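You operate a simulated robot arm through the tools that you are given. There is no shell and no other tool. Be economical: measure what you need, move in short steps, check, and stop when the job is done.

You run a simulated two-armed robot. Do the job below in one go: nothing can be reset, and whatever is moved stays where it is left.

JOB
Stop the CD, switch to FM, tune to the station on the white note and set volume 3.
Fine: stop key first; aerial and socket stay as they are.

It is judged by the outcome, as a careful person would: the job done as asked, and still so three seconds after it is handed in. It fails if anything else is knocked over, pushed out of place, dropped, spilled or broken.

ROBOT AND FRAMES
Two 7-joint arms with two-finger parallel grippers on one trunk, on a base that drives. Base frame: it is fixed to the floor where the robot stands at the start and does not move with it; the origin is under the middle of the robot, x ahead of it, y to its left, z up. Units: mm, rad, N and s.
The left shoulder is at the start at [-82, 119, 851], the right one opposite. With the tool pointing down near the work surface each hand reaches from about 140 to 580 mm from the robot's upright axis, wherever it stands, measured 20 degrees to its own side. Places, roughly: aerial [600, 400, 700]; aerial tip [600, 300, 1000]; alcove socket switch [700, 300, 800]; green key [500, 200, 600]; mode knob [500, 400, 600]; red key [500, 200, 600]; thumb screw [600, 400, 700]; tuning knob [400, 200, 600]; volume knob [400, 400, 600]; white note [700, 200, 1000]. Payload 3.43 kg a hand.
The tool frame of a hand sits at the grasp point between the pads (the TCP): z along the fingers, y along the line on which they close. The tips reach 30 mm beyond it. The gripper opens to 94 mm. The fingers are 28 mm wide and 10 mm thick; the gripper's body (50 by 96 mm) begins 55 mm behind the TCP.
Orientation is told as [roll, pitch, yaw] about the base's x, y, z axes, in that order, counted from this pose: with the fingers straight down and closing along the base's y, the tool's x points along the base's -x, its y along +y and its z along -z.

CONTROLS
- The arms move only by the tool drive_tool. It takes "left_targets", "right_targets" or both (then of equal length, played together; a hand with none holds still); each is a list of rows, each a list of 3 entries, a list of its own where there are three numbers: the shift along the base's x, y, z in cm, then the turn, a rotation vector about the base's x, y, z in rad, then the finger opening in cm, from 0 to 9.4. In form: [[[dx, dy, dz], [wx, wy, wz], gripper], ...]. A call has 1 to 10 rows; each row shifts and turns the commanded pose from where the row before left it. Rows are played at 5 a second. More than 50 mm and 0.15 rad between two rows, or a gripper value outside its range, and nothing of the call is played. A pose out of reach is approached as far as the arm can. The call stops where the force on the tool passes 40 N (or 10 N more than at its start, if that is more) or the arm is blocked; 0.2 s more then pass. Each finger travels about 153 mm/s and halts on what it meets, pressing with about 23 N; the grip force reading is that of the motor and also rises with nothing between the fingers. The clock runs only during rows and for 0.2 s after the last one: add rows that do not move to give the fingers time. The reply holds the time, the measured pose of the TCP, the force on the tool along the base axes, the opening and the grip force, in the units named above and with some noise, with the torque about the TCP (base axes, N m) and any sound that the robot's microphone picked up.
- Cameras (640 x 400 px; columns grow to the right, rows downward): "scene" is now at [26.1, 29.5, 1554.1]; the picture's right is [0.37, -0.93, 0.00], its down [-0.73, -0.29, -0.62] and it looks along [0.57, 0.23, -0.79] (base axes); focal length 262 px, centre (320, 200). "left" rides on the left gripper at [76, -14, -102] in its tool frame; the picture's right is [0.18, 0.98, 0.00], its down [-0.75, 0.14, -0.64] and it looks along [-0.63, 0.12, 0.77] (tool axes); focal length 243 px, centre (320, 200). "right" rides on the right gripper at [76, 14, -102] in its tool frame; the picture's right is [-0.18, 0.98, 0.00], its down [-0.75, -0.14, -0.64] and it looks along [-0.63, -0.12, 0.77] (tool axes); focal length 243 px, centre (320, 200). There is no depth. A picture from a camera that has moved, and an enlarged one, comes with that camera's place and axes in the base frame and with its lens.
- get_image(camera): a new picture of that camera. No time passes.
- lift_body(by): slides the trunk up (or, below 0, down) by that many mm; the arms and the scene camera ride with it, the base frame stays. It gives what a move gives, with no picture.
- roll_base(legs): drives the robot by 1 to 6 legs, each [ahead, left, turn to the left] in mm, mm and rad, along the robot's own axes; the way and the turn of a leg run together, so that a leg with both is an arc; at most 1500 mm and 3.142 rad a leg. The arms and the cameras ride along, it lands a little off, and it stops where it bumps. It gives what a move gives.
- aim_head(pan, tilt): turns the head with the scene camera to pan (to the left, within 2.496 rad either way) and tilt (down, from -0.506 to 1.204), counted from straight ahead of the robot. It gives what a move gives.
- enlarge(camera, box): a new picture of the part [left, top, right, bottom] of that camera's present view, enlarged. No time passes.
- close_job(): hands the job in; it is judged then, once.

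Work in short steps. Places have to be worked out from the pictures, the camera data and where the tool is seen: move nearer, look again, correct. Check each grasp and each placing, and mend what went wrong. You have 120 turns and 92 pictures in all, those below and enlarged ones among them. Open the grippers and draw the arms clear of the work before you hand the job in, unless the task says otherwise; then end with one line.

The tools are called after "Call:" as name(argument=value, ...) on one line, values as JSON. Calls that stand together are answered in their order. drive_tool: Moves the arms, as the interface text tells. Its arguments: {"type":"object","properties":{"left_targets":{"type":"array"},"right_targets":{"type":"array"}},"required":[]} The other tools are called the same way: lift_body (by) slides the trunk up or down; roll_base (legs) drives the base; aim_head (pan, tilt) turns the head that bears the scene camera; get_image (camera) takes a picture; enlarge (camera, box) takes an enlarged picture of a part of a camera's view; close_job () hands the job in.

At the start:

```text
time: 0.0
left_eef_pos: [265.0, 339.9, 983.6]
left_ee_rot: [-0.002, -0.001, -0.001]
left_contact_force: [-0.2, 0.7, 0.0]
left_moment: [0.01, 0.01, 0.02]
left_width: 94.0
left_gripper_force: 0.1
right_eef_pos: [293.2, 45.5, 967.3]
right_ee_rot: [0.0, -0.002, 0.001]
right_contact_force: [0.9, -0.1, -0.5]
right_moment: [0.02, 0.02, 0.01]
right_width: 94.0
right_gripper_force: 0.1
trunk travel left (down, up): [-275.0, 60.0]
robot x, y, heading: [0.5, 3.4, 0.001]
head pan, tilt: [0.379, 0.906]
```

scene: 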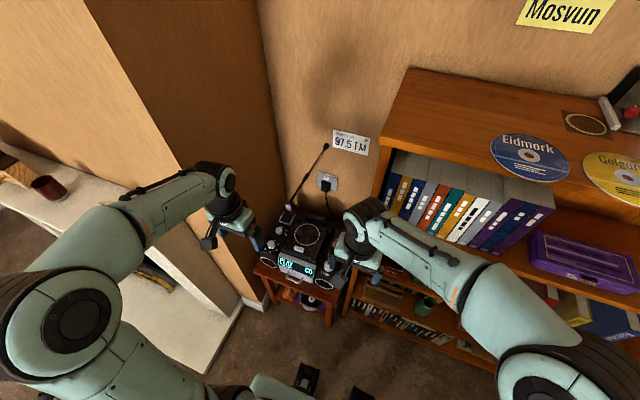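
right: 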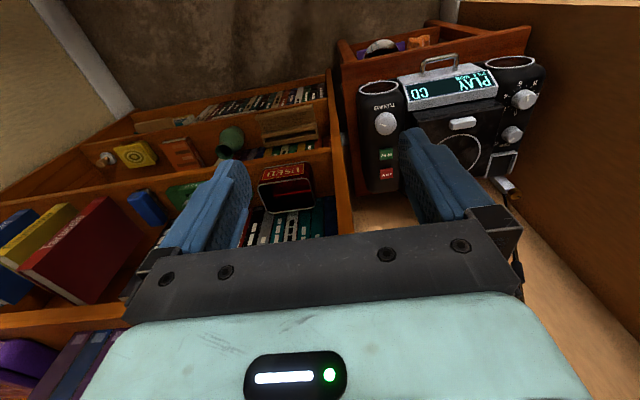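
left: 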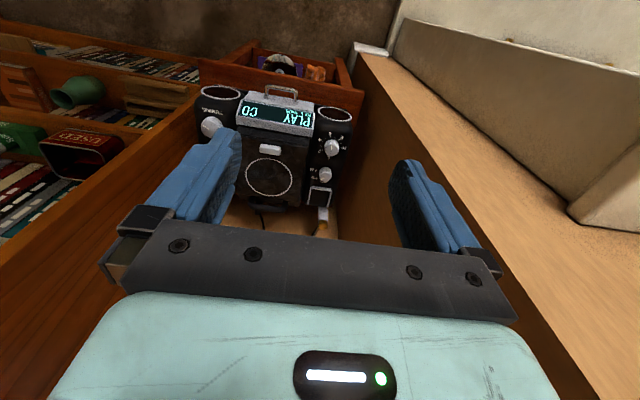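

I'll first look closely at the radio and the note with the scene camera.

Call:
enlarge(camera="scene", box=[230, 120, 390, 320])

Call:
enlarge(camera="right", box=[330, 30, 560, 210])

Call:
enlarge(camera="left", box=[180, 70, 370, 240])

```text
2.00 times, centred on (310, 220) of scene
camera zoom: at [26.1, 29.5, 1554.1], right [0.37, -0.93, 0.0], down [-0.73, -0.29, -0.62], along [0.57, 0.23, -0.79], focal length 525 px, centre (340, 160)
```

zoom: 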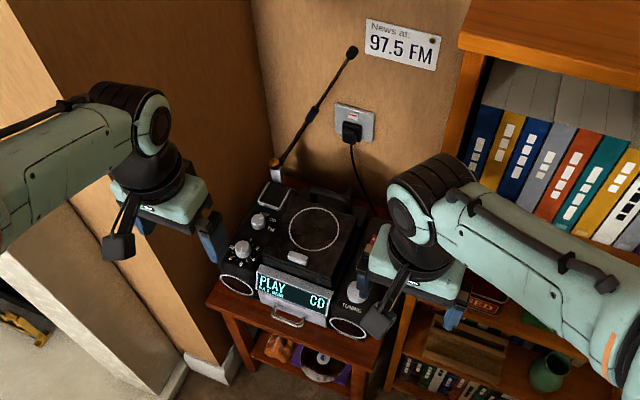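

```text
2.22 times, centred on (445, 120) of right
camera zoom: at [216.6, 60.5, 1070.7], right [0.18, 0.98, 0.0], down [0.75, -0.14, 0.64], along [0.63, -0.12, -0.77], focal length 539 px, centre (42, 378)
```

zoom: 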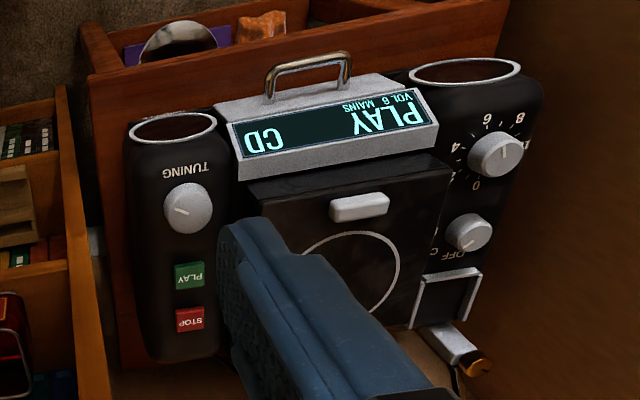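

```text
2.35 times, centred on (275, 155) of left
camera zoom: at [188.0, 324.7, 1085.5], right [-0.18, 0.98, 0.0], down [0.75, 0.14, 0.64], along [0.63, 0.12, -0.77], focal length 571 px, centre (426, 306)
```

zoom: 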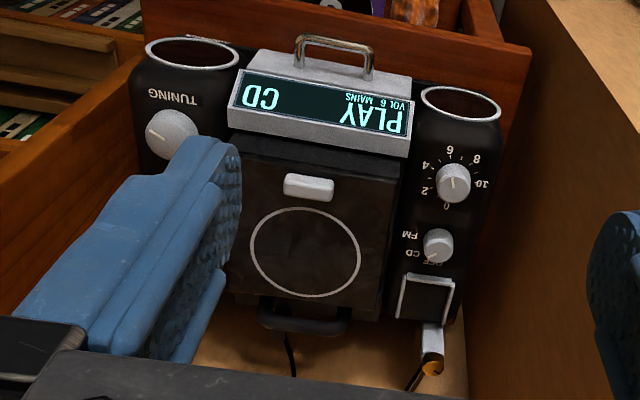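

The radio lies face-up: volume knob ≈(421,394,622), mode ≈(494,396,614), tuning ≈(425,149,613), red stop key ≈(547,152,605). The display shows PLAY, VOL 6, CD, and the note says 97.5 FM. I'll look down to see how much floor there is for driving nearer.

Call:
aim_head(pan=0.2, tilt=1.2)

Call:
get_image(camera="scene")

```text
time: 0.8
left_eef_pos: [263.4, 338.5, 983.6]
left_ee_rot: [-0.001, -0.001, 0.0]
left_contact_force: [0.3, 0.1, 0.3]
left_moment: [-0.03, 0.0, 0.0]
left_width: 93.9
left_gripper_force: 0.1
right_eef_pos: [293.0, 45.8, 967.5]
right_ee_rot: [0.0, -0.001, 0.0]
right_contact_force: [0.2, 0.0, -0.6]
right_moment: [0.0, -0.04, 0.01]
right_width: 93.8
right_gripper_force: 0.1
trunk travel left (down, up): [-275.0, 60.0]
robot x, y, heading: [-1.6, -0.9, 0.003]
head pan, tilt: [0.201, 1.201]
```

```text
85 pictures are left
camera scene: at [11.0, 13.0, 1534.8], right [0.2, -0.98, 0.0], down [-0.91, -0.19, -0.36], along [0.36, 0.07, -0.93], focal length 262 px, centre (320, 200)
```

scene: 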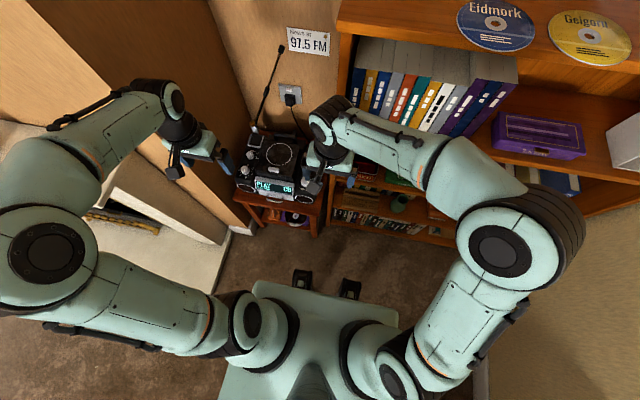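

Free floor ahead is about 180 mm. The left hand should reach every control if I go ahead ~100 mm, so first I draw the right hand back out of the way.

Call:
drive_tool(right_targets=[[[-4, -2, 0], [0, 0, 0], 9.4], [[-4, -2, 0], [0, 0, 0], 9.4], [[-3, -2, 0], [0, 0, 0], 9.4], [[0, 0, 0], [0, 0, 0], 9.4]], left_targets=[[[-3, -2, 0], [0, 0, 0], 6], [[-3, -2, 0], [0, 0, 0], 6], [[0, -2, 0], [0, 0, 0], 6], [[0, 0, 0], [0, 0, 0], 6]])

Call:
roll_base(legs=[[100, 0, 0]])

Call:
get_image(camera="scene")

Call:
get_image(camera="left")

```text
time: 1.8
left_eef_pos: [203.0, 279.4, 979.6]
left_ee_rot: [0.001, 0.001, -0.002]
left_contact_force: [0.5, 0.3, -0.6]
left_moment: [-0.02, 0.01, 0.03]
left_width: 59.7
left_gripper_force: 0.1
right_eef_pos: [184.3, -12.2, 969.2]
right_ee_rot: [0.002, 0.0, 0.001]
right_contact_force: [-0.3, -0.1, 0.1]
right_moment: [-0.02, -0.01, 0.01]
right_width: 94.0
right_gripper_force: 0.1
trunk travel left (down, up): [-275.0, 60.0]
robot x, y, heading: [-0.4, 0.3, -0.003]
head pan, tilt: [0.201, 1.201]
```

```text
time: 3.0
left_eef_pos: [284.3, 274.1, 980.7]
left_ee_rot: [0.0, 0.001, -0.005]
left_contact_force: [-0.4, 0.2, -0.4]
left_moment: [-0.03, -0.02, -0.01]
left_width: 60.1
left_gripper_force: 0.0
right_eef_pos: [263.4, -17.6, 968.3]
right_ee_rot: [-0.001, 0.002, -0.006]
right_contact_force: [-0.6, -0.6, -0.4]
right_moment: [-0.05, -0.02, 0.0]
right_width: 94.3
right_gripper_force: 0.2
trunk travel left (down, up): [-275.0, 60.0]
robot x, y, heading: [82.7, -5.9, -0.002]
head pan, tilt: [0.201, 1.201]
stopped in leg 1: the robot was blocked; the commanded pose is now the measured one
```

```text
84 pictures are left
camera scene: at [90.5, 9.5, 1534.8], right [0.19, -0.98, 0.0], down [-0.91, -0.18, -0.36], along [0.36, 0.07, -0.93], focal length 262 px, centre (320, 200)
```

scene: 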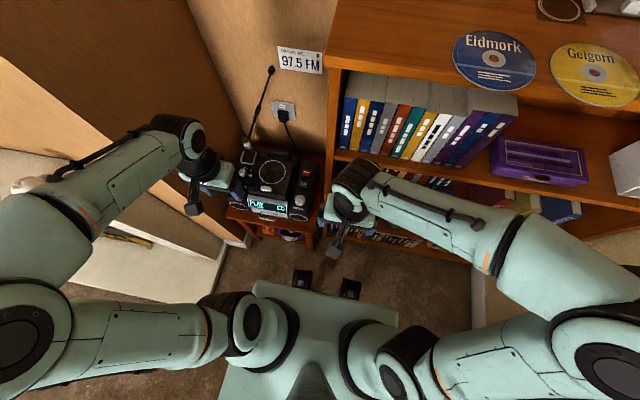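

```text
83 pictures are left
camera left: at [208.6, 261.0, 1082.4], right [-0.18, 0.98, 0.0], down [0.75, 0.14, 0.64], along [0.63, 0.11, -0.77], focal length 243 px, centre (320, 200)
```

left: 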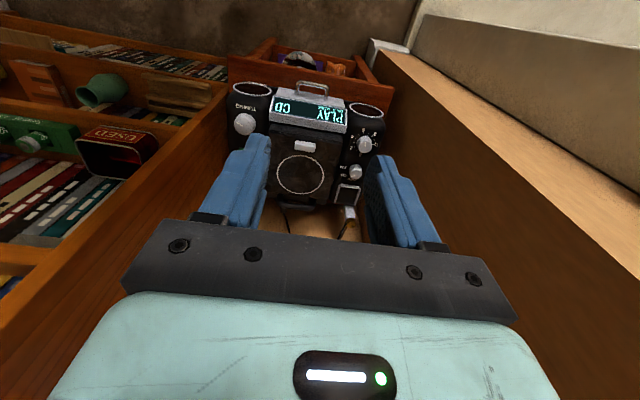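

The base bumped at x≈83, the hands feel nothing and the scene looks unchanged. I back off 8 mm and bring the closed left hand up over the red-key side, still high.

Call:
roll_base(legs=[[-10, 0, 0]])

Call:
drive_tool(left_targets=[[[4, -2, -2], [0, 0, 0], 3], [[4, -2, -2], [0, 0, 0], 1], [[4, -2, -2], [0, 0, 0], 0], [[4, -2, -2], [0, 0, 0], 0], [[4, -2, -2], [0, 0, 0], 0], [[0, 0, 0], [0, 0, 0], 0]])

Call:
get_image(camera="left")

Call:
get_image(camera="scene")

```text
time: 3.7
left_eef_pos: [275.4, 274.9, 979.5]
left_ee_rot: [0.0, -0.001, -0.004]
left_contact_force: [0.4, -0.8, 0.1]
left_moment: [-0.01, 0.01, -0.02]
left_width: 60.2
left_gripper_force: 0.1
right_eef_pos: [252.8, -16.6, 968.9]
right_ee_rot: [0.001, 0.001, -0.006]
right_contact_force: [1.1, -0.1, -0.8]
right_moment: [0.01, 0.05, 0.01]
right_width: 94.0
right_gripper_force: 0.0
trunk travel left (down, up): [-275.0, 60.0]
robot x, y, heading: [75.0, -3.7, -0.002]
head pan, tilt: [0.201, 1.201]
```

```text
time: 5.1
left_eef_pos: [475.5, 176.6, 876.5]
left_ee_rot: [0.0, -0.001, -0.004]
left_contact_force: [-0.3, -0.8, 1.1]
left_moment: [0.01, 0.0, -0.01]
left_width: 0.4
left_gripper_force: 23.1
right_eef_pos: [252.5, -16.0, 968.3]
right_ee_rot: [0.0, 0.0, -0.005]
right_contact_force: [-0.6, -0.3, -0.3]
right_moment: [-0.03, 0.01, -0.05]
right_width: 94.0
right_gripper_force: 0.1
trunk travel left (down, up): [-275.0, 60.0]
robot x, y, heading: [66.9, -0.2, -0.006]
head pan, tilt: [0.201, 1.201]
```

```text
82 pictures are left
camera left: at [399.1, 163.0, 979.1], right [-0.18, 0.98, 0.0], down [0.75, 0.14, 0.64], along [0.63, 0.11, -0.77], focal length 243 px, centre (320, 200)
```

left: 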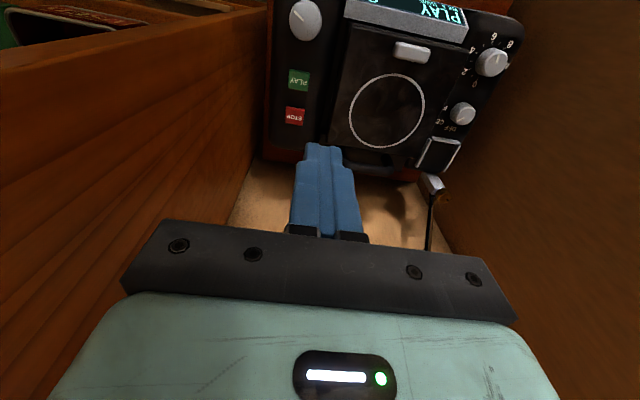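

```text
81 pictures are left
camera scene: at [79.9, 9.9, 1534.7], right [0.19, -0.98, 0.0], down [-0.91, -0.18, -0.36], along [0.36, 0.07, -0.93], focal length 262 px, centre (320, 200)
```

scene: 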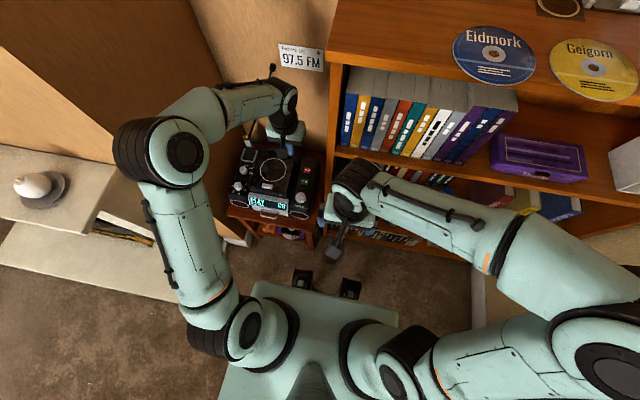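

The arm stretched cleanly with no contact; red key re-measured at ≈(547,148,605). I bring the closed tips to about 40 mm above it.

Call:
drive_tool(left_targets=[[[1.8, -0.7, -2.5], [0, 0, 0], 0], [[1.8, -0.7, -3.5], [0, 0, 0], 0], [[1.8, -0.7, -3.5], [0, 0, 0], 0], [[1.75, -0.7, -3.5], [0, 0, 0], 0], [[0, 0, -3.5], [0, 0, 0], 0], [[0, 0, -3.5], [0, 0, 0], 0], [[0, 0, 0], [0, 0, 0], 0]])

Call:
get_image(camera="left")

Call:
get_image(camera="scene")

```text
time: 6.7
left_eef_pos: [543.7, 147.3, 680.1]
left_ee_rot: [0.0, 0.002, -0.004]
left_contact_force: [-0.3, -1.4, 0.4]
left_moment: [-0.02, 0.01, 0.0]
left_width: 0.0
left_gripper_force: 23.2
right_eef_pos: [253.2, -16.1, 967.5]
right_ee_rot: [-0.001, 0.0, -0.006]
right_contact_force: [-0.3, -0.5, 0.7]
right_moment: [0.01, 0.01, -0.05]
right_width: 94.1
right_gripper_force: 0.0
trunk travel left (down, up): [-275.0, 60.0]
robot x, y, heading: [70.9, 0.0, -0.003]
head pan, tilt: [0.201, 1.201]
```

```text
80 pictures are left
camera left: at [467.5, 133.4, 782.9], right [-0.18, 0.98, 0.0], down [0.75, 0.14, 0.64], along [0.63, 0.12, -0.77], focal length 243 px, centre (320, 200)
```

left: 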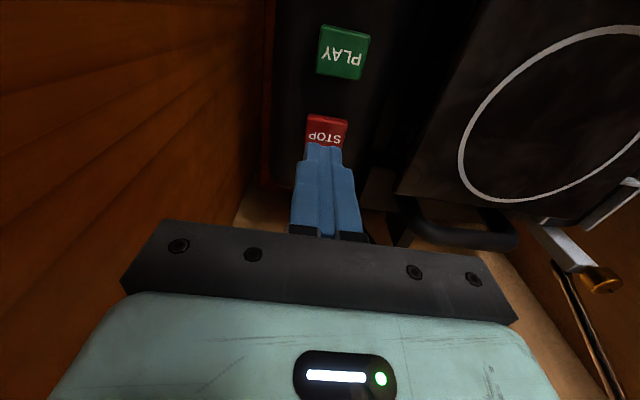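

```text
79 pictures are left
camera scene: at [80.5, 9.7, 1534.8], right [0.19, -0.98, 0.0], down [-0.91, -0.18, -0.36], along [0.36, 0.07, -0.93], focal length 262 px, centre (320, 200)
```

scene: 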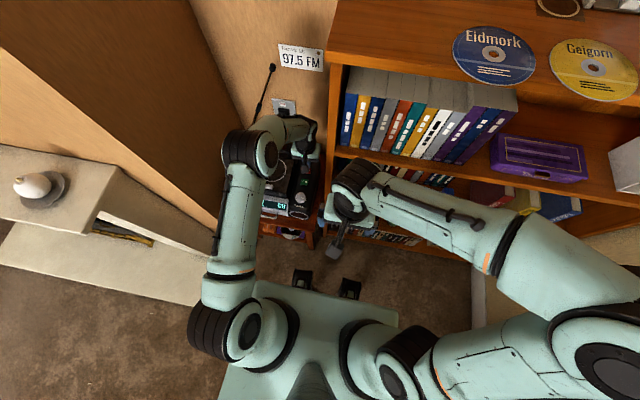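

Tips are over the STOP key (centre ≈(547,150)). I descend, with fine steps near contact.

Call:
drive_tool(left_targets=[[[0.3, 0.3, -2], [0, 0, 0], 0], [[0, 0, -1.0], [0, 0, 0], 0], [[0, 0, -0.4], [0, 0, 0], 0], [[0, 0, -0.4], [0, 0, 0], 0], [[0, 0, -0.3], [0, 0, 0], 0], [[0, 0, -0.3], [0, 0, 0], 0]])

Call:
get_image(camera="left")

```text
time: 8.0
left_eef_pos: [551.4, 150.1, 650.7]
left_ee_rot: [0.0, -0.02, -0.003]
left_contact_force: [-6.5, 1.3, 20.3]
left_moment: [0.06, 0.57, -0.02]
left_width: 0.3
left_gripper_force: 22.5
right_eef_pos: [247.0, -17.6, 969.9]
right_ee_rot: [0.002, -0.005, -0.005]
right_contact_force: [-0.4, -0.8, 0.6]
right_moment: [0.03, -0.08, 0.0]
right_width: 94.0
right_gripper_force: 0.1
trunk travel left (down, up): [-275.0, 60.0]
robot x, y, heading: [68.3, -4.3, -0.001]
head pan, tilt: [0.201, 1.201]
heard: click
stopped in row 6 (left hand): the force on the tool passed its limit at 49 N (the readings are from after the stop); the commanded pose is now the measured one
```

```text
78 pictures are left
camera left: at [473.0, 135.2, 751.6], right [-0.18, 0.98, 0.0], down [0.74, 0.14, 0.66], along [0.65, 0.12, -0.75], focal length 243 px, centre (320, 200)
```

left: 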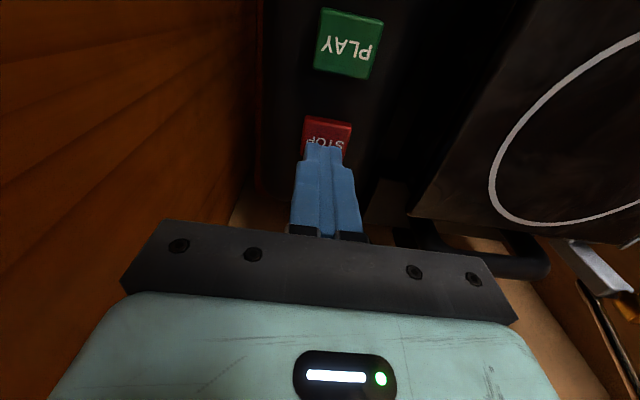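

A click was heard on contact at tip height ≈620. I lift and look at the display.

Call:
drive_tool(left_targets=[[[0, 0, 3], [0, 0, 0], 0], [[-1, 0, 4], [0, 0, 0], 0], [[-4, 1, 3], [0, 0, 0], 0], [[-4, 2, 2], [0, 0, 0], 0], [[-4, 2.5, 1], [0, 0, 0], 2], [[-4, 2.5, 1], [0, 0, 0], 4], [[0, 0, 0], [0, 0, 0], 5]])

Call:
get_image(camera="left")

Call:
get_image(camera="scene")

```text
refused: row 3 steps farther than a row can; nothing moved
```

```text
77 pictures are left
camera left: at [473.0, 135.2, 751.6], right [-0.18, 0.98, 0.0], down [0.74, 0.14, 0.66], along [0.65, 0.12, -0.75], focal length 243 px, centre (320, 200)
```

left: 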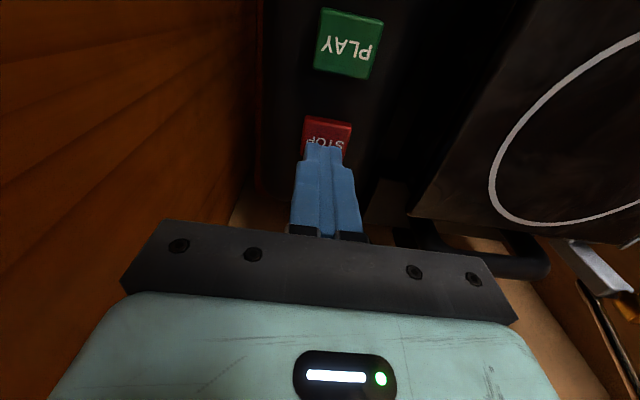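

```text
76 pictures are left
camera scene: at [70.9, 8.2, 1535.4], right [0.2, -0.98, 0.0], down [-0.91, -0.18, -0.37], along [0.36, 0.07, -0.93], focal length 262 px, centre (320, 200)
```

scene: 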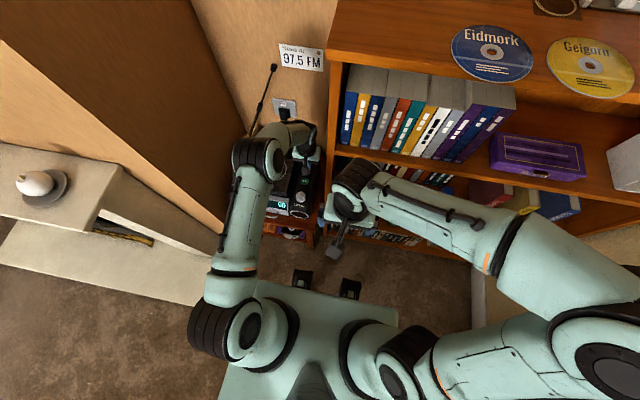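

One row was too long; I redo the lift with shorter rows.

Call:
drive_tool(left_targets=[[[0, 0, 3], [0, 0, 0], 0], [[-1, 0, 4], [0, 0.02, 0], 0], [[-3.5, 1, 3], [0, 0, 0], 0], [[-3.5, 2.5, 2], [0, 0, 0], 0], [[-3.5, 2.5, 2], [0, 0, 0], 2], [[-3.5, 2.5, 2], [0, 0, 0], 4], [[-2, 3, 0], [0, 0, 0], 5], [[0, 0, 0], [0, 0, 0], 5]])

Call:
get_image(camera="left")

```text
time: 9.8
left_eef_pos: [382.7, 265.5, 801.3]
left_ee_rot: [0.0, 0.021, -0.005]
left_contact_force: [-0.1, -0.1, 0.2]
left_moment: [-0.02, 0.0, 0.0]
left_width: 49.9
left_gripper_force: 0.1
right_eef_pos: [252.7, -17.8, 967.2]
right_ee_rot: [0.002, 0.0, -0.005]
right_contact_force: [-0.2, 0.2, 0.4]
right_moment: [0.0, -0.01, 0.0]
right_width: 93.9
right_gripper_force: 0.1
trunk travel left (down, up): [-275.0, 60.0]
robot x, y, heading: [72.6, -2.1, -0.003]
head pan, tilt: [0.201, 1.201]
```

```text
75 pictures are left
camera left: at [307.8, 251.6, 905.4], right [-0.18, 0.98, 0.0], down [0.77, 0.14, 0.63], along [0.62, 0.12, -0.78], focal length 243 px, centre (320, 200)
```

left: 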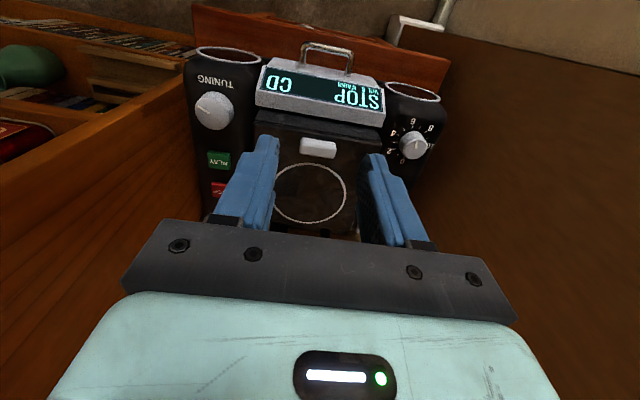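

Display now says STOP. Next I move toward the mode knob ≈(494,396,614), staying high for a close look first.

Call:
drive_tool(left_targets=[[[0.7, 3.5, -0.5], [0, -0.02, 0], 5], [[0.7, 3.5, -0.5], [0, 0, 0], 5], [[0.7, 3.5, -0.5], [0, 0, 0], 5], [[0, 0, 0], [0, 0, 0], 5]])

Call:
get_image(camera="left")

Call:
get_image(camera="scene")

```text
time: 10.8
left_eef_pos: [402.5, 368.7, 787.3]
left_ee_rot: [0.0, -0.002, -0.006]
left_contact_force: [1.0, -0.3, 0.2]
left_moment: [0.05, 0.01, 0.02]
left_width: 49.9
left_gripper_force: 0.1
right_eef_pos: [252.9, -17.5, 969.4]
right_ee_rot: [0.003, 0.001, -0.005]
right_contact_force: [0.5, -0.6, 0.3]
right_moment: [-0.03, 0.01, -0.02]
right_width: 94.1
right_gripper_force: 0.1
trunk travel left (down, up): [-275.0, 60.0]
robot x, y, heading: [67.6, -2.9, -0.005]
head pan, tilt: [0.201, 1.201]
```

```text
74 pictures are left
camera left: at [325.7, 355.3, 889.6], right [-0.18, 0.98, 0.0], down [0.75, 0.14, 0.64], along [0.63, 0.12, -0.77], focal length 243 px, centre (320, 200)
```

left: 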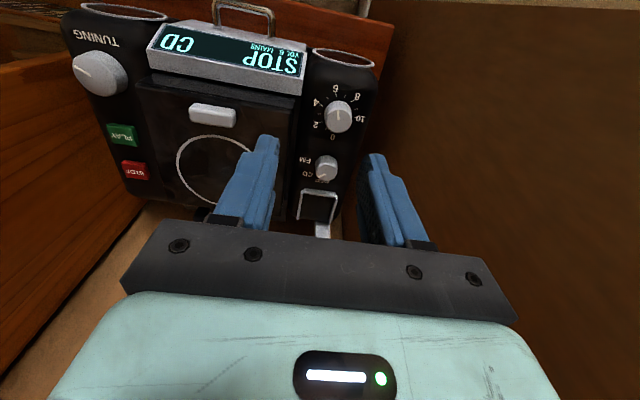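

```text
73 pictures are left
camera scene: at [80.4, 9.2, 1534.8], right [0.19, -0.98, 0.0], down [-0.91, -0.18, -0.36], along [0.36, 0.07, -0.93], focal length 262 px, centre (320, 200)
```

scene: 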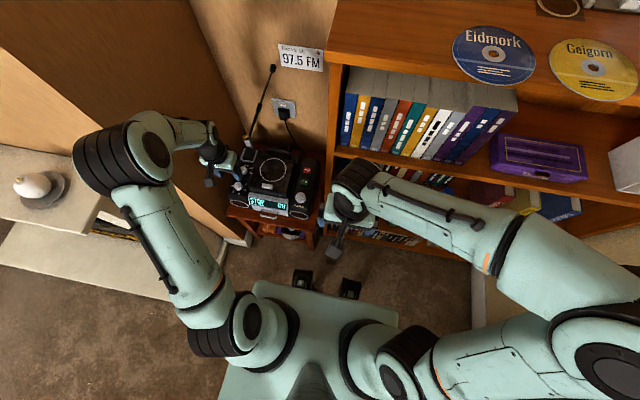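

Call:
enlarge(camera="left", box=[280, 70, 380, 220])

```text
2.67 times, centred on (330, 145) of left
camera zoom: at [325.7, 355.3, 889.6], right [-0.18, 0.98, 0.0], down [0.75, 0.14, 0.64], along [0.63, 0.12, -0.77], focal length 647 px, centre (293, 347)
```

zoom: 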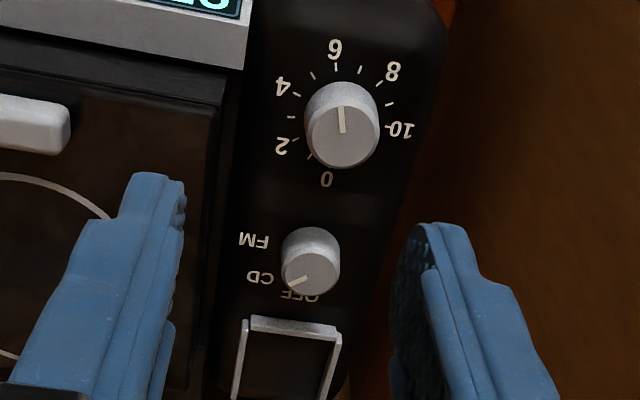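

Scales read: volume 0→10 runs clockwise at ~27° a unit (pointer at 6); mode OFF–CD–FM runs clockwise ~40–45° apart. I go above the mode knob, pre-turned +0.4 rad.

Call:
drive_tool(left_targets=[[[2.3, 0.7, -2.3], [0, 0, 0.1], 5.5], [[2.3, 0.7, -2.3], [0, 0, 0.1], 5.5], [[2.3, 0.7, -2.3], [0, 0, 0.1], 5.5], [[2.3, 0.6, -2.3], [0, 0, 0.1], 5.5], [[0, 0, 0], [0, 0, 0], 5.5]])

Call:
get_image(camera="left")

Call:
enlarge(camera="scene", box=[160, 50, 360, 250])

```text
time: 12.0
left_eef_pos: [494.1, 399.2, 692.1]
left_ee_rot: [0.0, -0.001, 0.397]
left_contact_force: [-0.1, -0.4, -0.4]
left_moment: [0.01, 0.01, 0.0]
left_width: 54.9
left_gripper_force: 0.1
right_eef_pos: [253.5, -16.3, 968.4]
right_ee_rot: [-0.001, -0.001, -0.003]
right_contact_force: [0.0, -0.5, -0.1]
right_moment: [0.02, 0.03, 0.01]
right_width: 93.8
right_gripper_force: 0.2
trunk travel left (down, up): [-275.0, 60.0]
robot x, y, heading: [68.5, -7.0, -0.009]
head pan, tilt: [0.201, 1.201]
```

```text
71 pictures are left
camera left: at [429.0, 355.6, 795.1], right [-0.55, 0.83, 0.0], down [0.64, 0.42, 0.64], along [0.54, 0.35, -0.77], focal length 243 px, centre (320, 200)
```

left: 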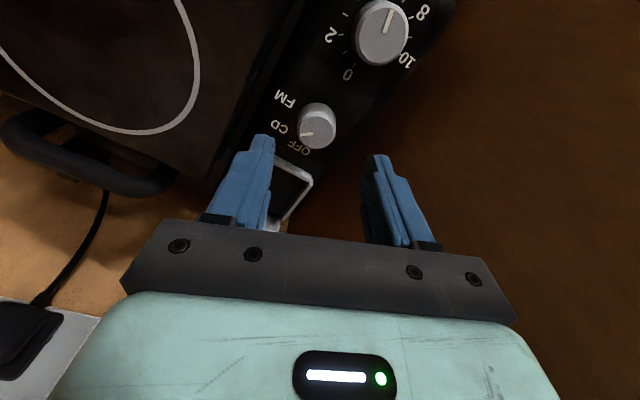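

```text
2.00 times, centred on (260, 150) of scene
camera zoom: at [80.2, 9.5, 1534.8], right [0.2, -0.98, 0.0], down [-0.91, -0.18, -0.36], along [0.36, 0.07, -0.93], focal length 525 px, centre (440, 300)
```

zoom: 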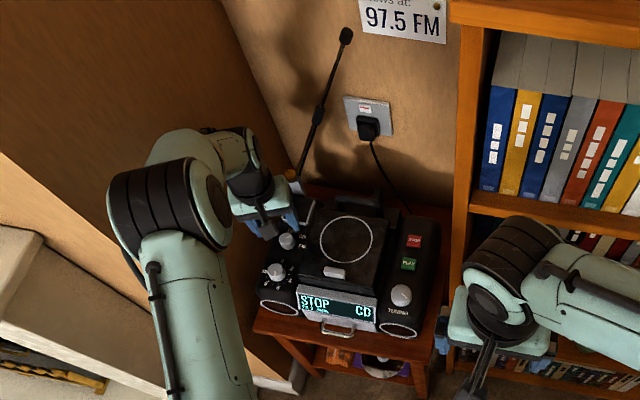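

Knob top measured at ≈(496,397,618). I centre on it and descend in small steps so the tips straddle it.

Call:
drive_tool(left_targets=[[[0.1, -0.2, -2.0], [0, 0, 0], 5.5], [[0, 0, -1.5], [0, 0, 0], 5.5], [[0, 0, -0.8], [0, 0, 0], 5.5], [[0, 0, -0.5], [0, 0, 0], 5.5], [[0, 0, 0], [0, 0, 0], 5.5]])

Call:
get_image(camera="left")

```text
time: 13.2
left_eef_pos: [494.0, 395.2, 643.5]
left_ee_rot: [-0.001, -0.003, 0.397]
left_contact_force: [0.0, -0.3, -0.9]
left_moment: [0.01, 0.01, -0.03]
left_width: 55.1
left_gripper_force: 0.0
right_eef_pos: [253.3, -17.2, 967.8]
right_ee_rot: [-0.001, 0.0, -0.003]
right_contact_force: [-0.2, -0.1, -0.5]
right_moment: [0.03, 0.03, 0.01]
right_width: 93.9
right_gripper_force: 0.0
trunk travel left (down, up): [-275.0, 60.0]
robot x, y, heading: [69.6, -2.7, -0.003]
head pan, tilt: [0.201, 1.201]
```

```text
69 pictures are left
camera left: at [429.7, 353.4, 746.4], right [-0.55, 0.84, 0.0], down [0.64, 0.42, 0.64], along [0.54, 0.35, -0.77], focal length 243 px, centre (320, 200)
```

left: 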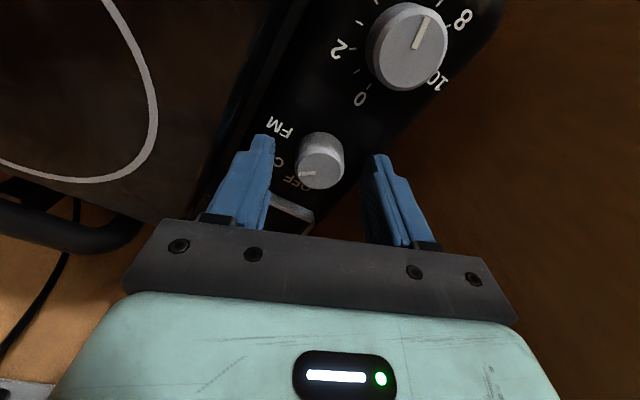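

Tips straddle the knob at tip height ≈613. I shift 2–3 mm, go 5 mm lower and close.

Call:
drive_tool(left_targets=[[[0.25, 0.15, -0.3], [0, 0, 0], 5.5], [[0, 0, -0.2], [0, 0, 0], 4.5], [[0, 0, 0], [0, 0, 0], 3.5], [[0, 0, 0], [0, 0, 0], 2.5], [[0, 0, 0], [0, 0, 0], 2.5]])

Call:
get_image(camera="left")

```text
time: 14.4
left_eef_pos: [497.6, 396.6, 642.6]
left_ee_rot: [0.002, -0.01, 0.394]
left_contact_force: [2.7, -0.5, 31.0]
left_moment: [-0.19, 0.32, -0.18]
left_width: 30.2
left_gripper_force: 4.8
right_eef_pos: [252.0, -18.2, 968.9]
right_ee_rot: [0.002, -0.002, -0.004]
right_contact_force: [0.2, 0.5, 0.7]
right_moment: [-0.03, -0.01, -0.05]
right_width: 94.4
right_gripper_force: 0.0
trunk travel left (down, up): [-275.0, 60.0]
robot x, y, heading: [67.9, -2.0, -0.003]
head pan, tilt: [0.201, 1.201]
```

```text
68 pictures are left
camera left: at [432.5, 354.0, 744.0], right [-0.55, 0.84, 0.0], down [0.64, 0.42, 0.65], along [0.54, 0.35, -0.76], focal length 243 px, centre (320, 200)
```

left: 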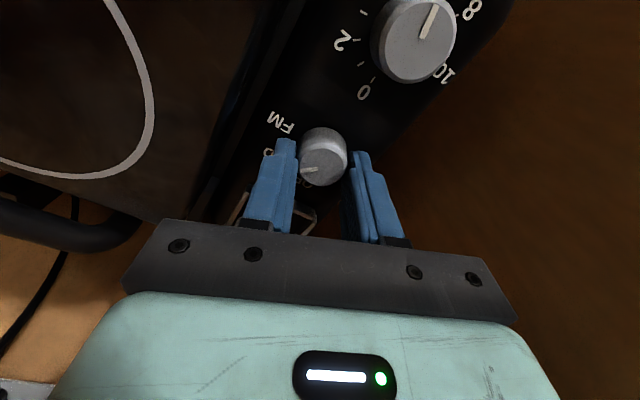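

The tips rest on the panel (31 N up) at z≈613, so the knob top is nearer 627 and its centre ≈(494,395). I open, rise 5 mm, recentre and close again.

Call:
drive_tool(left_targets=[[[0, 0, 0.3], [0, 0, 0], 4.5], [[-0.3, -0.15, 0.5], [0, 0.01, 0], 4.5], [[0, 0, 0], [0, 0, 0], 4.0], [[0, 0, 0], [0, 0, 0], 3], [[0, 0, 0], [0, 0, 0], 2], [[0, 0, 0], [0, 0, 0], 2]])

Call:
get_image(camera="left")

```text
time: 15.8
left_eef_pos: [492.5, 394.0, 646.6]
left_ee_rot: [0.002, 0.011, 0.396]
left_contact_force: [-2.9, -4.9, 0.5]
left_moment: [-0.12, -0.01, 0.02]
left_width: 28.8
left_gripper_force: 22.7
right_eef_pos: [253.4, -16.3, 968.0]
right_ee_rot: [0.0, -0.001, -0.005]
right_contact_force: [-0.1, -0.2, -0.4]
right_moment: [-0.02, 0.0, -0.04]
right_width: 94.2
right_gripper_force: 0.1
trunk travel left (down, up): [-275.0, 60.0]
robot x, y, heading: [68.5, -0.6, -0.002]
head pan, tilt: [0.201, 1.201]
```

```text
67 pictures are left
camera left: at [429.4, 351.9, 749.4], right [-0.55, 0.84, 0.01], down [0.65, 0.42, 0.63], along [0.53, 0.35, -0.77], focal length 243 px, centre (320, 200)
```

left: 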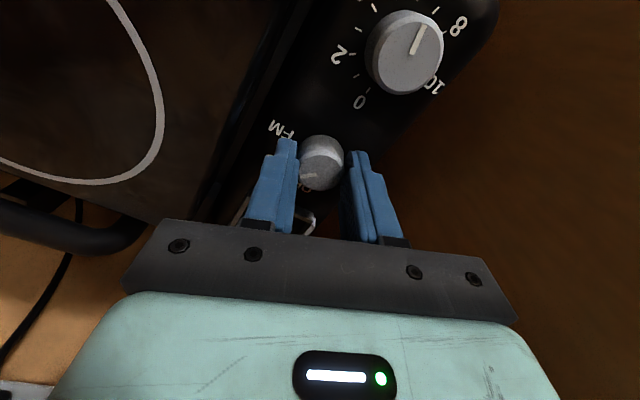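

Firm grip (29 mm, 23 N). I turn clockwise by 0.7 rad, listening for the click.

Call:
drive_tool(left_targets=[[[0, 0.1, 0], [0, 0, -0.14], 2], [[0, 0, 0], [0, 0, -0.14], 2], [[0, 0, 0], [0, 0, -0.14], 2], [[0, 0, 0], [0, 0, -0.14], 2], [[0, 0, 0], [0, 0, -0.14], 2], [[0, 0, 0], [0, 0, 0], 2]])

Call:
get_image(camera="left")

Call:
enlarge(camera="scene", box=[200, 100, 340, 240])

```text
time: 17.2
left_eef_pos: [493.7, 397.0, 647.6]
left_ee_rot: [0.001, 0.008, -0.306]
left_contact_force: [-0.2, -3.5, -0.4]
left_moment: [-0.01, 0.15, -0.03]
left_width: 29.0
left_gripper_force: 22.6
right_eef_pos: [253.5, -16.2, 968.3]
right_ee_rot: [0.0, 0.001, -0.004]
right_contact_force: [-0.3, 0.5, 0.5]
right_moment: [0.01, 0.01, -0.01]
right_width: 93.7
right_gripper_force: 0.1
trunk travel left (down, up): [-275.0, 60.0]
robot x, y, heading: [73.7, -2.7, -0.005]
head pan, tilt: [0.201, 1.201]
```

```text
66 pictures are left
camera left: at [417.5, 405.4, 750.5], right [0.12, 0.99, 0.0], down [0.77, -0.1, 0.64], along [0.63, -0.07, -0.77], focal length 243 px, centre (320, 200)
```

left: 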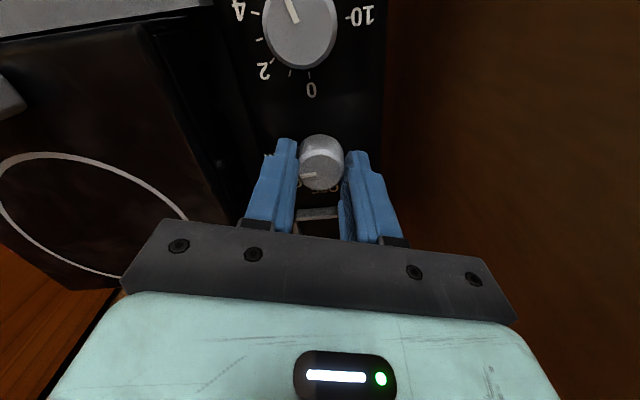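

```text
2.86 times, centred on (270, 170) of scene
camera zoom: at [81.6, 10.2, 1534.7], right [0.2, -0.98, 0.0], down [-0.91, -0.18, -0.36], along [0.35, 0.07, -0.93], focal length 750 px, centre (463, 286)
```

zoom: 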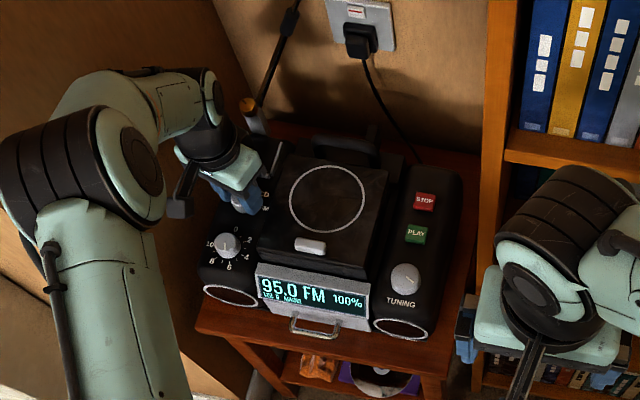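

Display shows 95.0 FM. I release the mode knob, rise and look at the volume knob.

Call:
drive_tool(left_targets=[[[0, 0, 0], [0, 0, 0], 3.5], [[0, 0, 0], [0, 0, 0], 5], [[0, 0, 2], [0, 0, 0], 5], [[-1, 0, 3], [0, 0, 0], 5], [[-3, 0, 2], [0, 0, 0], 5], [[-3, 0, 0], [0, 0, -0.1], 5], [[0, 0, 0], [0, 0, -0.1], 5], [[0, 0, 0], [0, 0, 0], 5]])

Call:
get_image(camera="left")

Call:
enlarge(camera="scene", box=[200, 100, 340, 240])

```text
time: 19.0
left_eef_pos: [423.1, 394.9, 716.1]
left_ee_rot: [0.002, 0.008, -0.506]
left_contact_force: [0.8, 0.2, -0.6]
left_moment: [-0.04, -0.01, -0.01]
left_width: 50.2
left_gripper_force: 0.1
right_eef_pos: [252.9, -17.1, 968.6]
right_ee_rot: [0.0, -0.001, -0.004]
right_contact_force: [0.0, 0.3, 0.6]
right_moment: [0.01, 0.03, 0.02]
right_width: 94.2
right_gripper_force: 0.0
trunk travel left (down, up): [-275.0, 60.0]
robot x, y, heading: [69.4, -4.1, -0.007]
head pan, tilt: [0.201, 1.201]
```

```text
64 pictures are left
camera left: at [350.3, 418.5, 819.9], right [0.31, 0.95, 0.01], down [0.73, -0.25, 0.64], along [0.61, -0.2, -0.77], focal length 243 px, centre (320, 200)
```

left: 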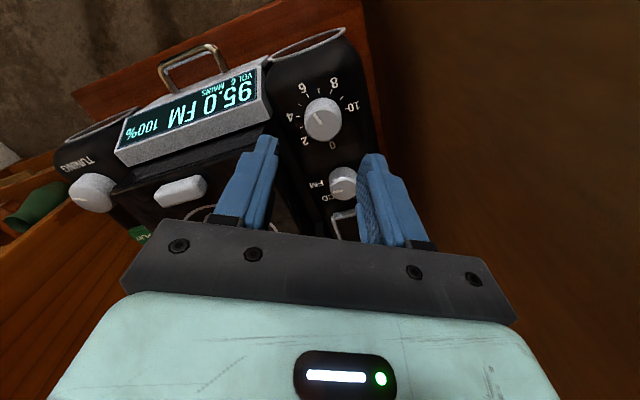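

```text
2.86 times, centred on (270, 170) of scene
camera zoom: at [80.4, 9.8, 1534.7], right [0.2, -0.98, 0.0], down [-0.91, -0.18, -0.36], along [0.36, 0.07, -0.93], focal length 750 px, centre (463, 286)
```

zoom: 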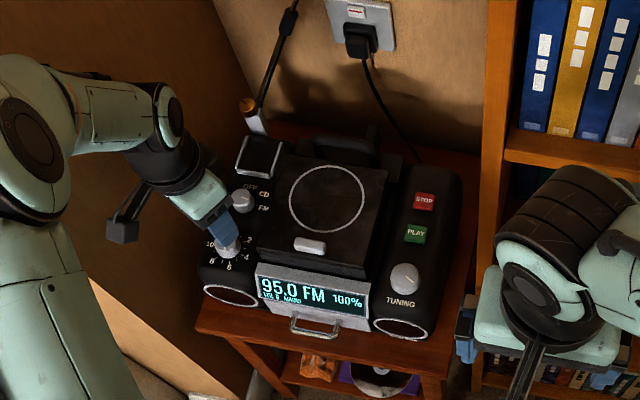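

FM holds, display reads VOL 6. Volume knob ≈(425,395); I lower over it, stopping near tip height 630 to check.

Call:
drive_tool(left_targets=[[[0.1, 0, -3], [0, 0, 0], 5.5], [[0, 0, -2], [0, 0, 0], 5.5], [[0, 0, -0.6], [0, 0, 0], 5.5], [[0, 0, 0], [0, 0, 0], 5.5]])

Call:
get_image(camera="left")

```text
time: 20.0
left_eef_pos: [424.5, 395.9, 659.4]
left_ee_rot: [0.003, 0.008, -0.506]
left_contact_force: [-0.5, 0.2, -0.2]
left_moment: [-0.02, -0.03, 0.01]
left_width: 54.9
left_gripper_force: 0.0
right_eef_pos: [253.1, -16.9, 967.4]
right_ee_rot: [0.001, -0.001, -0.006]
right_contact_force: [-0.1, -0.4, -0.2]
right_moment: [0.0, 0.03, 0.0]
right_width: 94.0
right_gripper_force: 0.1
trunk travel left (down, up): [-275.0, 60.0]
robot x, y, heading: [70.2, -5.7, -0.006]
head pan, tilt: [0.201, 1.201]
```

```text
62 pictures are left
camera left: at [352.5, 419.5, 763.3], right [0.31, 0.95, 0.01], down [0.73, -0.24, 0.64], along [0.61, -0.2, -0.77], focal length 243 px, centre (320, 200)
```

left: 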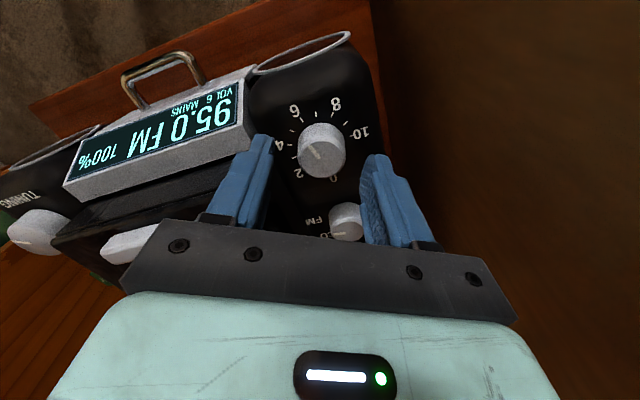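

Let me check the pointer and display closely before gripping.

Call:
enlarge(camera="left", box=[180, 70, 400, 210])

```text
2.86 times, centred on (290, 140) of left
camera zoom: at [352.5, 419.5, 763.3], right [0.31, 0.95, 0.01], down [0.73, -0.24, 0.64], along [0.61, -0.2, -0.77], focal length 693 px, centre (406, 371)
```

zoom: 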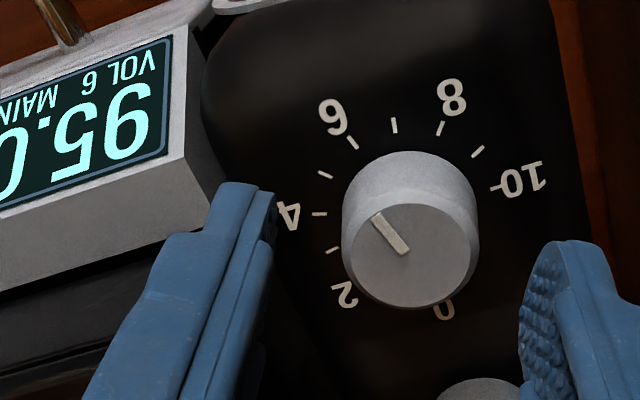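

Pointer agrees with VOL 6. The left finger is close to the display housing at this yaw, so I turn to yaw 0 with a 46 mm opening and centre on (428,395).

Call:
drive_tool(left_targets=[[[0.1, 0, 0], [0, 0, 0.125], 4.6], [[0.1, 0, 0], [0, 0, 0.125], 4.6], [[0.1, 0, 0], [0, 0, 0.125], 4.6], [[0, 0, 0], [0, 0, 0.125], 4.6], [[0, 0, 0], [0, 0, 0], 4.6]])

Call:
get_image(camera="left")

```text
time: 21.2
left_eef_pos: [428.5, 395.8, 660.6]
left_ee_rot: [0.005, 0.008, -0.003]
left_contact_force: [0.3, 0.3, -0.6]
left_moment: [-0.02, -0.07, 0.04]
left_width: 46.2
left_gripper_force: 0.0
right_eef_pos: [252.8, -16.2, 968.6]
right_ee_rot: [0.001, 0.0, -0.006]
right_contact_force: [-0.1, -0.6, -0.2]
right_moment: [0.0, 0.03, -0.03]
right_width: 93.8
right_gripper_force: 0.0
trunk travel left (down, up): [-275.0, 60.0]
robot x, y, heading: [66.3, -0.7, -0.003]
head pan, tilt: [0.201, 1.201]
```

```text
60 pictures are left
camera left: at [352.5, 381.7, 764.2], right [-0.18, 0.98, 0.0], down [0.76, 0.14, 0.64], along [0.63, 0.12, -0.77], focal length 243 px, centre (320, 200)
```

left: 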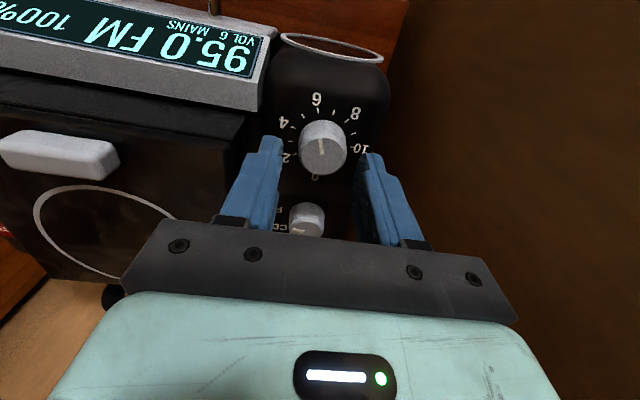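

Knob well centred. I lower 9 mm watching force, then close.

Call:
drive_tool(left_targets=[[[-0.1, 0.05, -0.5], [0, 0, 0], 4.6], [[0, 0, -0.4], [0, 0, 0], 4.6], [[0, 0, 0], [0, 0, 0], 4], [[0, 0, 0], [0, 0, 0], 3], [[0, 0, 0], [0, 0, 0], 2], [[0, 0, 0], [0, 0, 0], 2]])

Call:
get_image(camera="left")

```text
time: 22.6
left_eef_pos: [427.0, 396.5, 653.8]
left_ee_rot: [0.005, 0.006, -0.004]
left_contact_force: [-0.8, 2.1, -0.1]
left_moment: [0.09, 0.01, -0.04]
left_width: 30.3
left_gripper_force: 22.8
right_eef_pos: [253.3, -16.5, 968.0]
right_ee_rot: [-0.001, -0.001, -0.005]
right_contact_force: [0.0, -0.5, 0.6]
right_moment: [0.02, -0.02, 0.02]
right_width: 93.9
right_gripper_force: 0.1
trunk travel left (down, up): [-275.0, 60.0]
robot x, y, heading: [71.7, -3.0, -0.003]
head pan, tilt: [0.201, 1.201]
```

```text
59 pictures are left
camera left: at [352.3, 382.8, 755.7], right [-0.18, 0.98, 0.01], down [0.76, 0.14, 0.64], along [0.63, 0.12, -0.77], focal length 243 px, centre (320, 200)
```

left: 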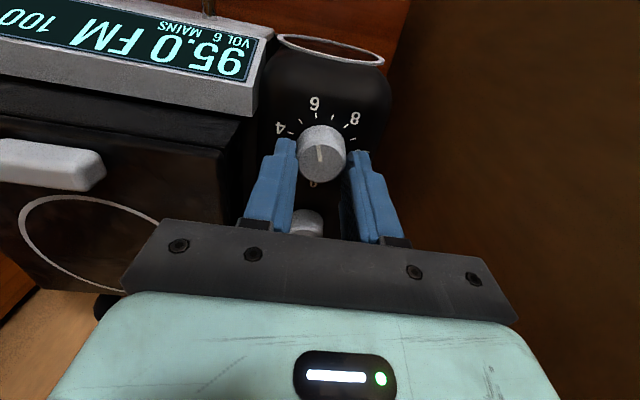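

Gripped at 30 mm with 23 N and the display still in view. I turn counter-clockwise 0.7 rad and read the display.

Call:
drive_tool(left_targets=[[[0, 0, 0], [0, 0, 0.14], 2], [[0, 0, 0], [0, 0, 0.14], 2], [[0, 0, 0], [0, 0, 0.14], 2], [[0, 0, 0], [0, 0, 0.14], 2], [[0, 0, 0], [0, 0, 0.14], 2], [[0, 0, 0], [0, 0, 0], 2]])

Call:
enlarge(camera="left", box=[100, 0, 400, 200])

Call:
enlarge(camera="scene", box=[230, 150, 310, 220])

```text
time: 24.0
left_eef_pos: [425.4, 397.3, 652.9]
left_ee_rot: [0.004, 0.007, 0.697]
left_contact_force: [-4.1, 9.9, 0.7]
left_moment: [0.23, -0.05, 0.01]
left_width: 30.3
left_gripper_force: 23.5
right_eef_pos: [253.3, -15.5, 968.7]
right_ee_rot: [-0.001, 0.0, -0.004]
right_contact_force: [-0.6, 0.3, -0.7]
right_moment: [0.03, 0.0, 0.02]
right_width: 93.7
right_gripper_force: 0.0
trunk travel left (down, up): [-275.0, 60.0]
robot x, y, heading: [69.6, -1.4, -0.004]
head pan, tilt: [0.201, 1.201]
```

```text
2.00 times, centred on (250, 100) of left
camera zoom: at [377.9, 337.7, 755.9], right [-0.77, 0.63, 0.01], down [0.49, 0.59, 0.64], along [0.4, 0.49, -0.77], focal length 485 px, centre (460, 400)
```

zoom: 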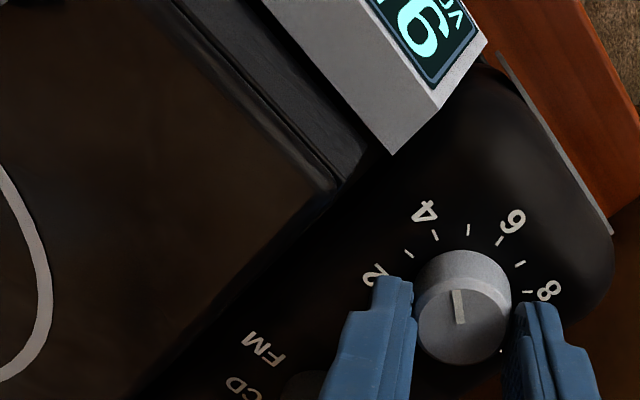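

```text
5.71 times, centred on (270, 185) of scene
camera zoom: at [80.1, 10.7, 1534.7], right [0.2, -0.98, 0.0], down [-0.91, -0.18, -0.36], along [0.36, 0.07, -0.93], focal length 1500 px, centre (606, 286)
```

zoom: 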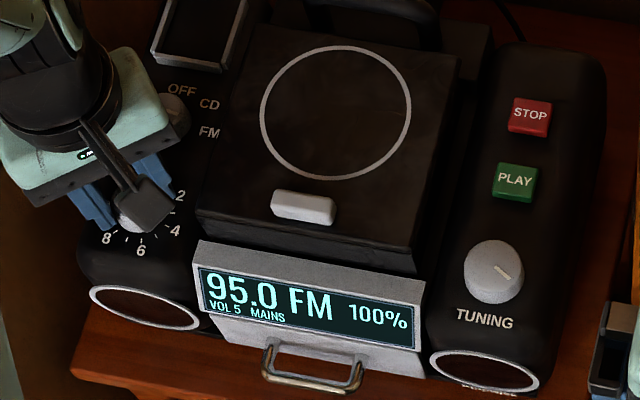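

VOL 5 after 0.7 rad (≈4.5 rounded), and the arm is not straining much. I turn on by another 0.7 rad.

Call:
drive_tool(left_targets=[[[0, -0.1, 0], [0, 0, 0.14], 2], [[0, 0, 0], [0, 0, 0.14], 2], [[0, 0, 0], [0, 0, 0.14], 2], [[0, 0, 0], [0, 0, 0.14], 2], [[0, 0, 0], [0, 0, 0.14], 2], [[0, 0, 0], [0, 0, 0], 2]])

Call:
enlarge(camera="scene", box=[230, 150, 310, 220])

Call:
get_image(camera="scene")

```text
time: 25.4
left_eef_pos: [425.3, 396.5, 653.3]
left_ee_rot: [0.003, 0.01, 1.399]
left_contact_force: [-7.6, 4.9, 3.0]
left_moment: [0.07, 0.19, -0.01]
left_width: 30.0
left_gripper_force: 22.9
right_eef_pos: [252.9, -18.4, 968.2]
right_ee_rot: [0.001, -0.001, -0.005]
right_contact_force: [0.0, -0.2, 0.6]
right_moment: [0.01, 0.01, 0.03]
right_width: 94.2
right_gripper_force: 0.1
trunk travel left (down, up): [-275.0, 60.0]
robot x, y, heading: [67.7, -0.7, 0.0]
head pan, tilt: [0.201, 1.201]
```

```text
5.71 times, centred on (270, 185) of scene
camera zoom: at [79.7, 10.1, 1534.8], right [0.2, -0.98, 0.0], down [-0.91, -0.18, -0.36], along [0.36, 0.07, -0.93], focal length 1500 px, centre (606, 286)
```

zoom: 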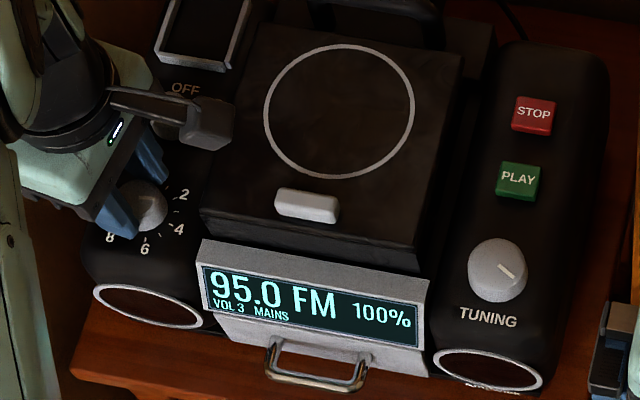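

```text
55 pictures are left
camera scene: at [79.7, 10.1, 1534.8], right [0.2, -0.98, 0.0], down [-0.91, -0.18, -0.36], along [0.36, 0.07, -0.93], focal length 262 px, centre (320, 200)
```

scene: 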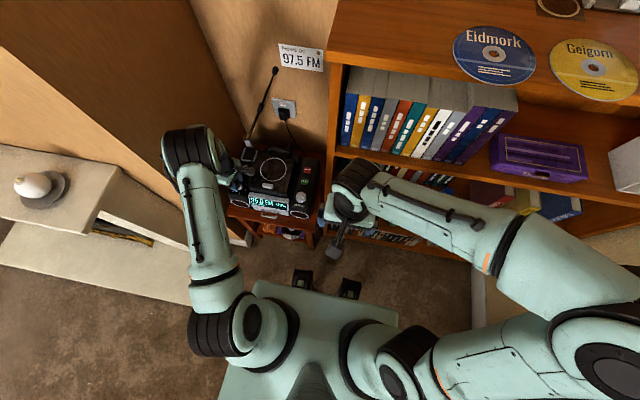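

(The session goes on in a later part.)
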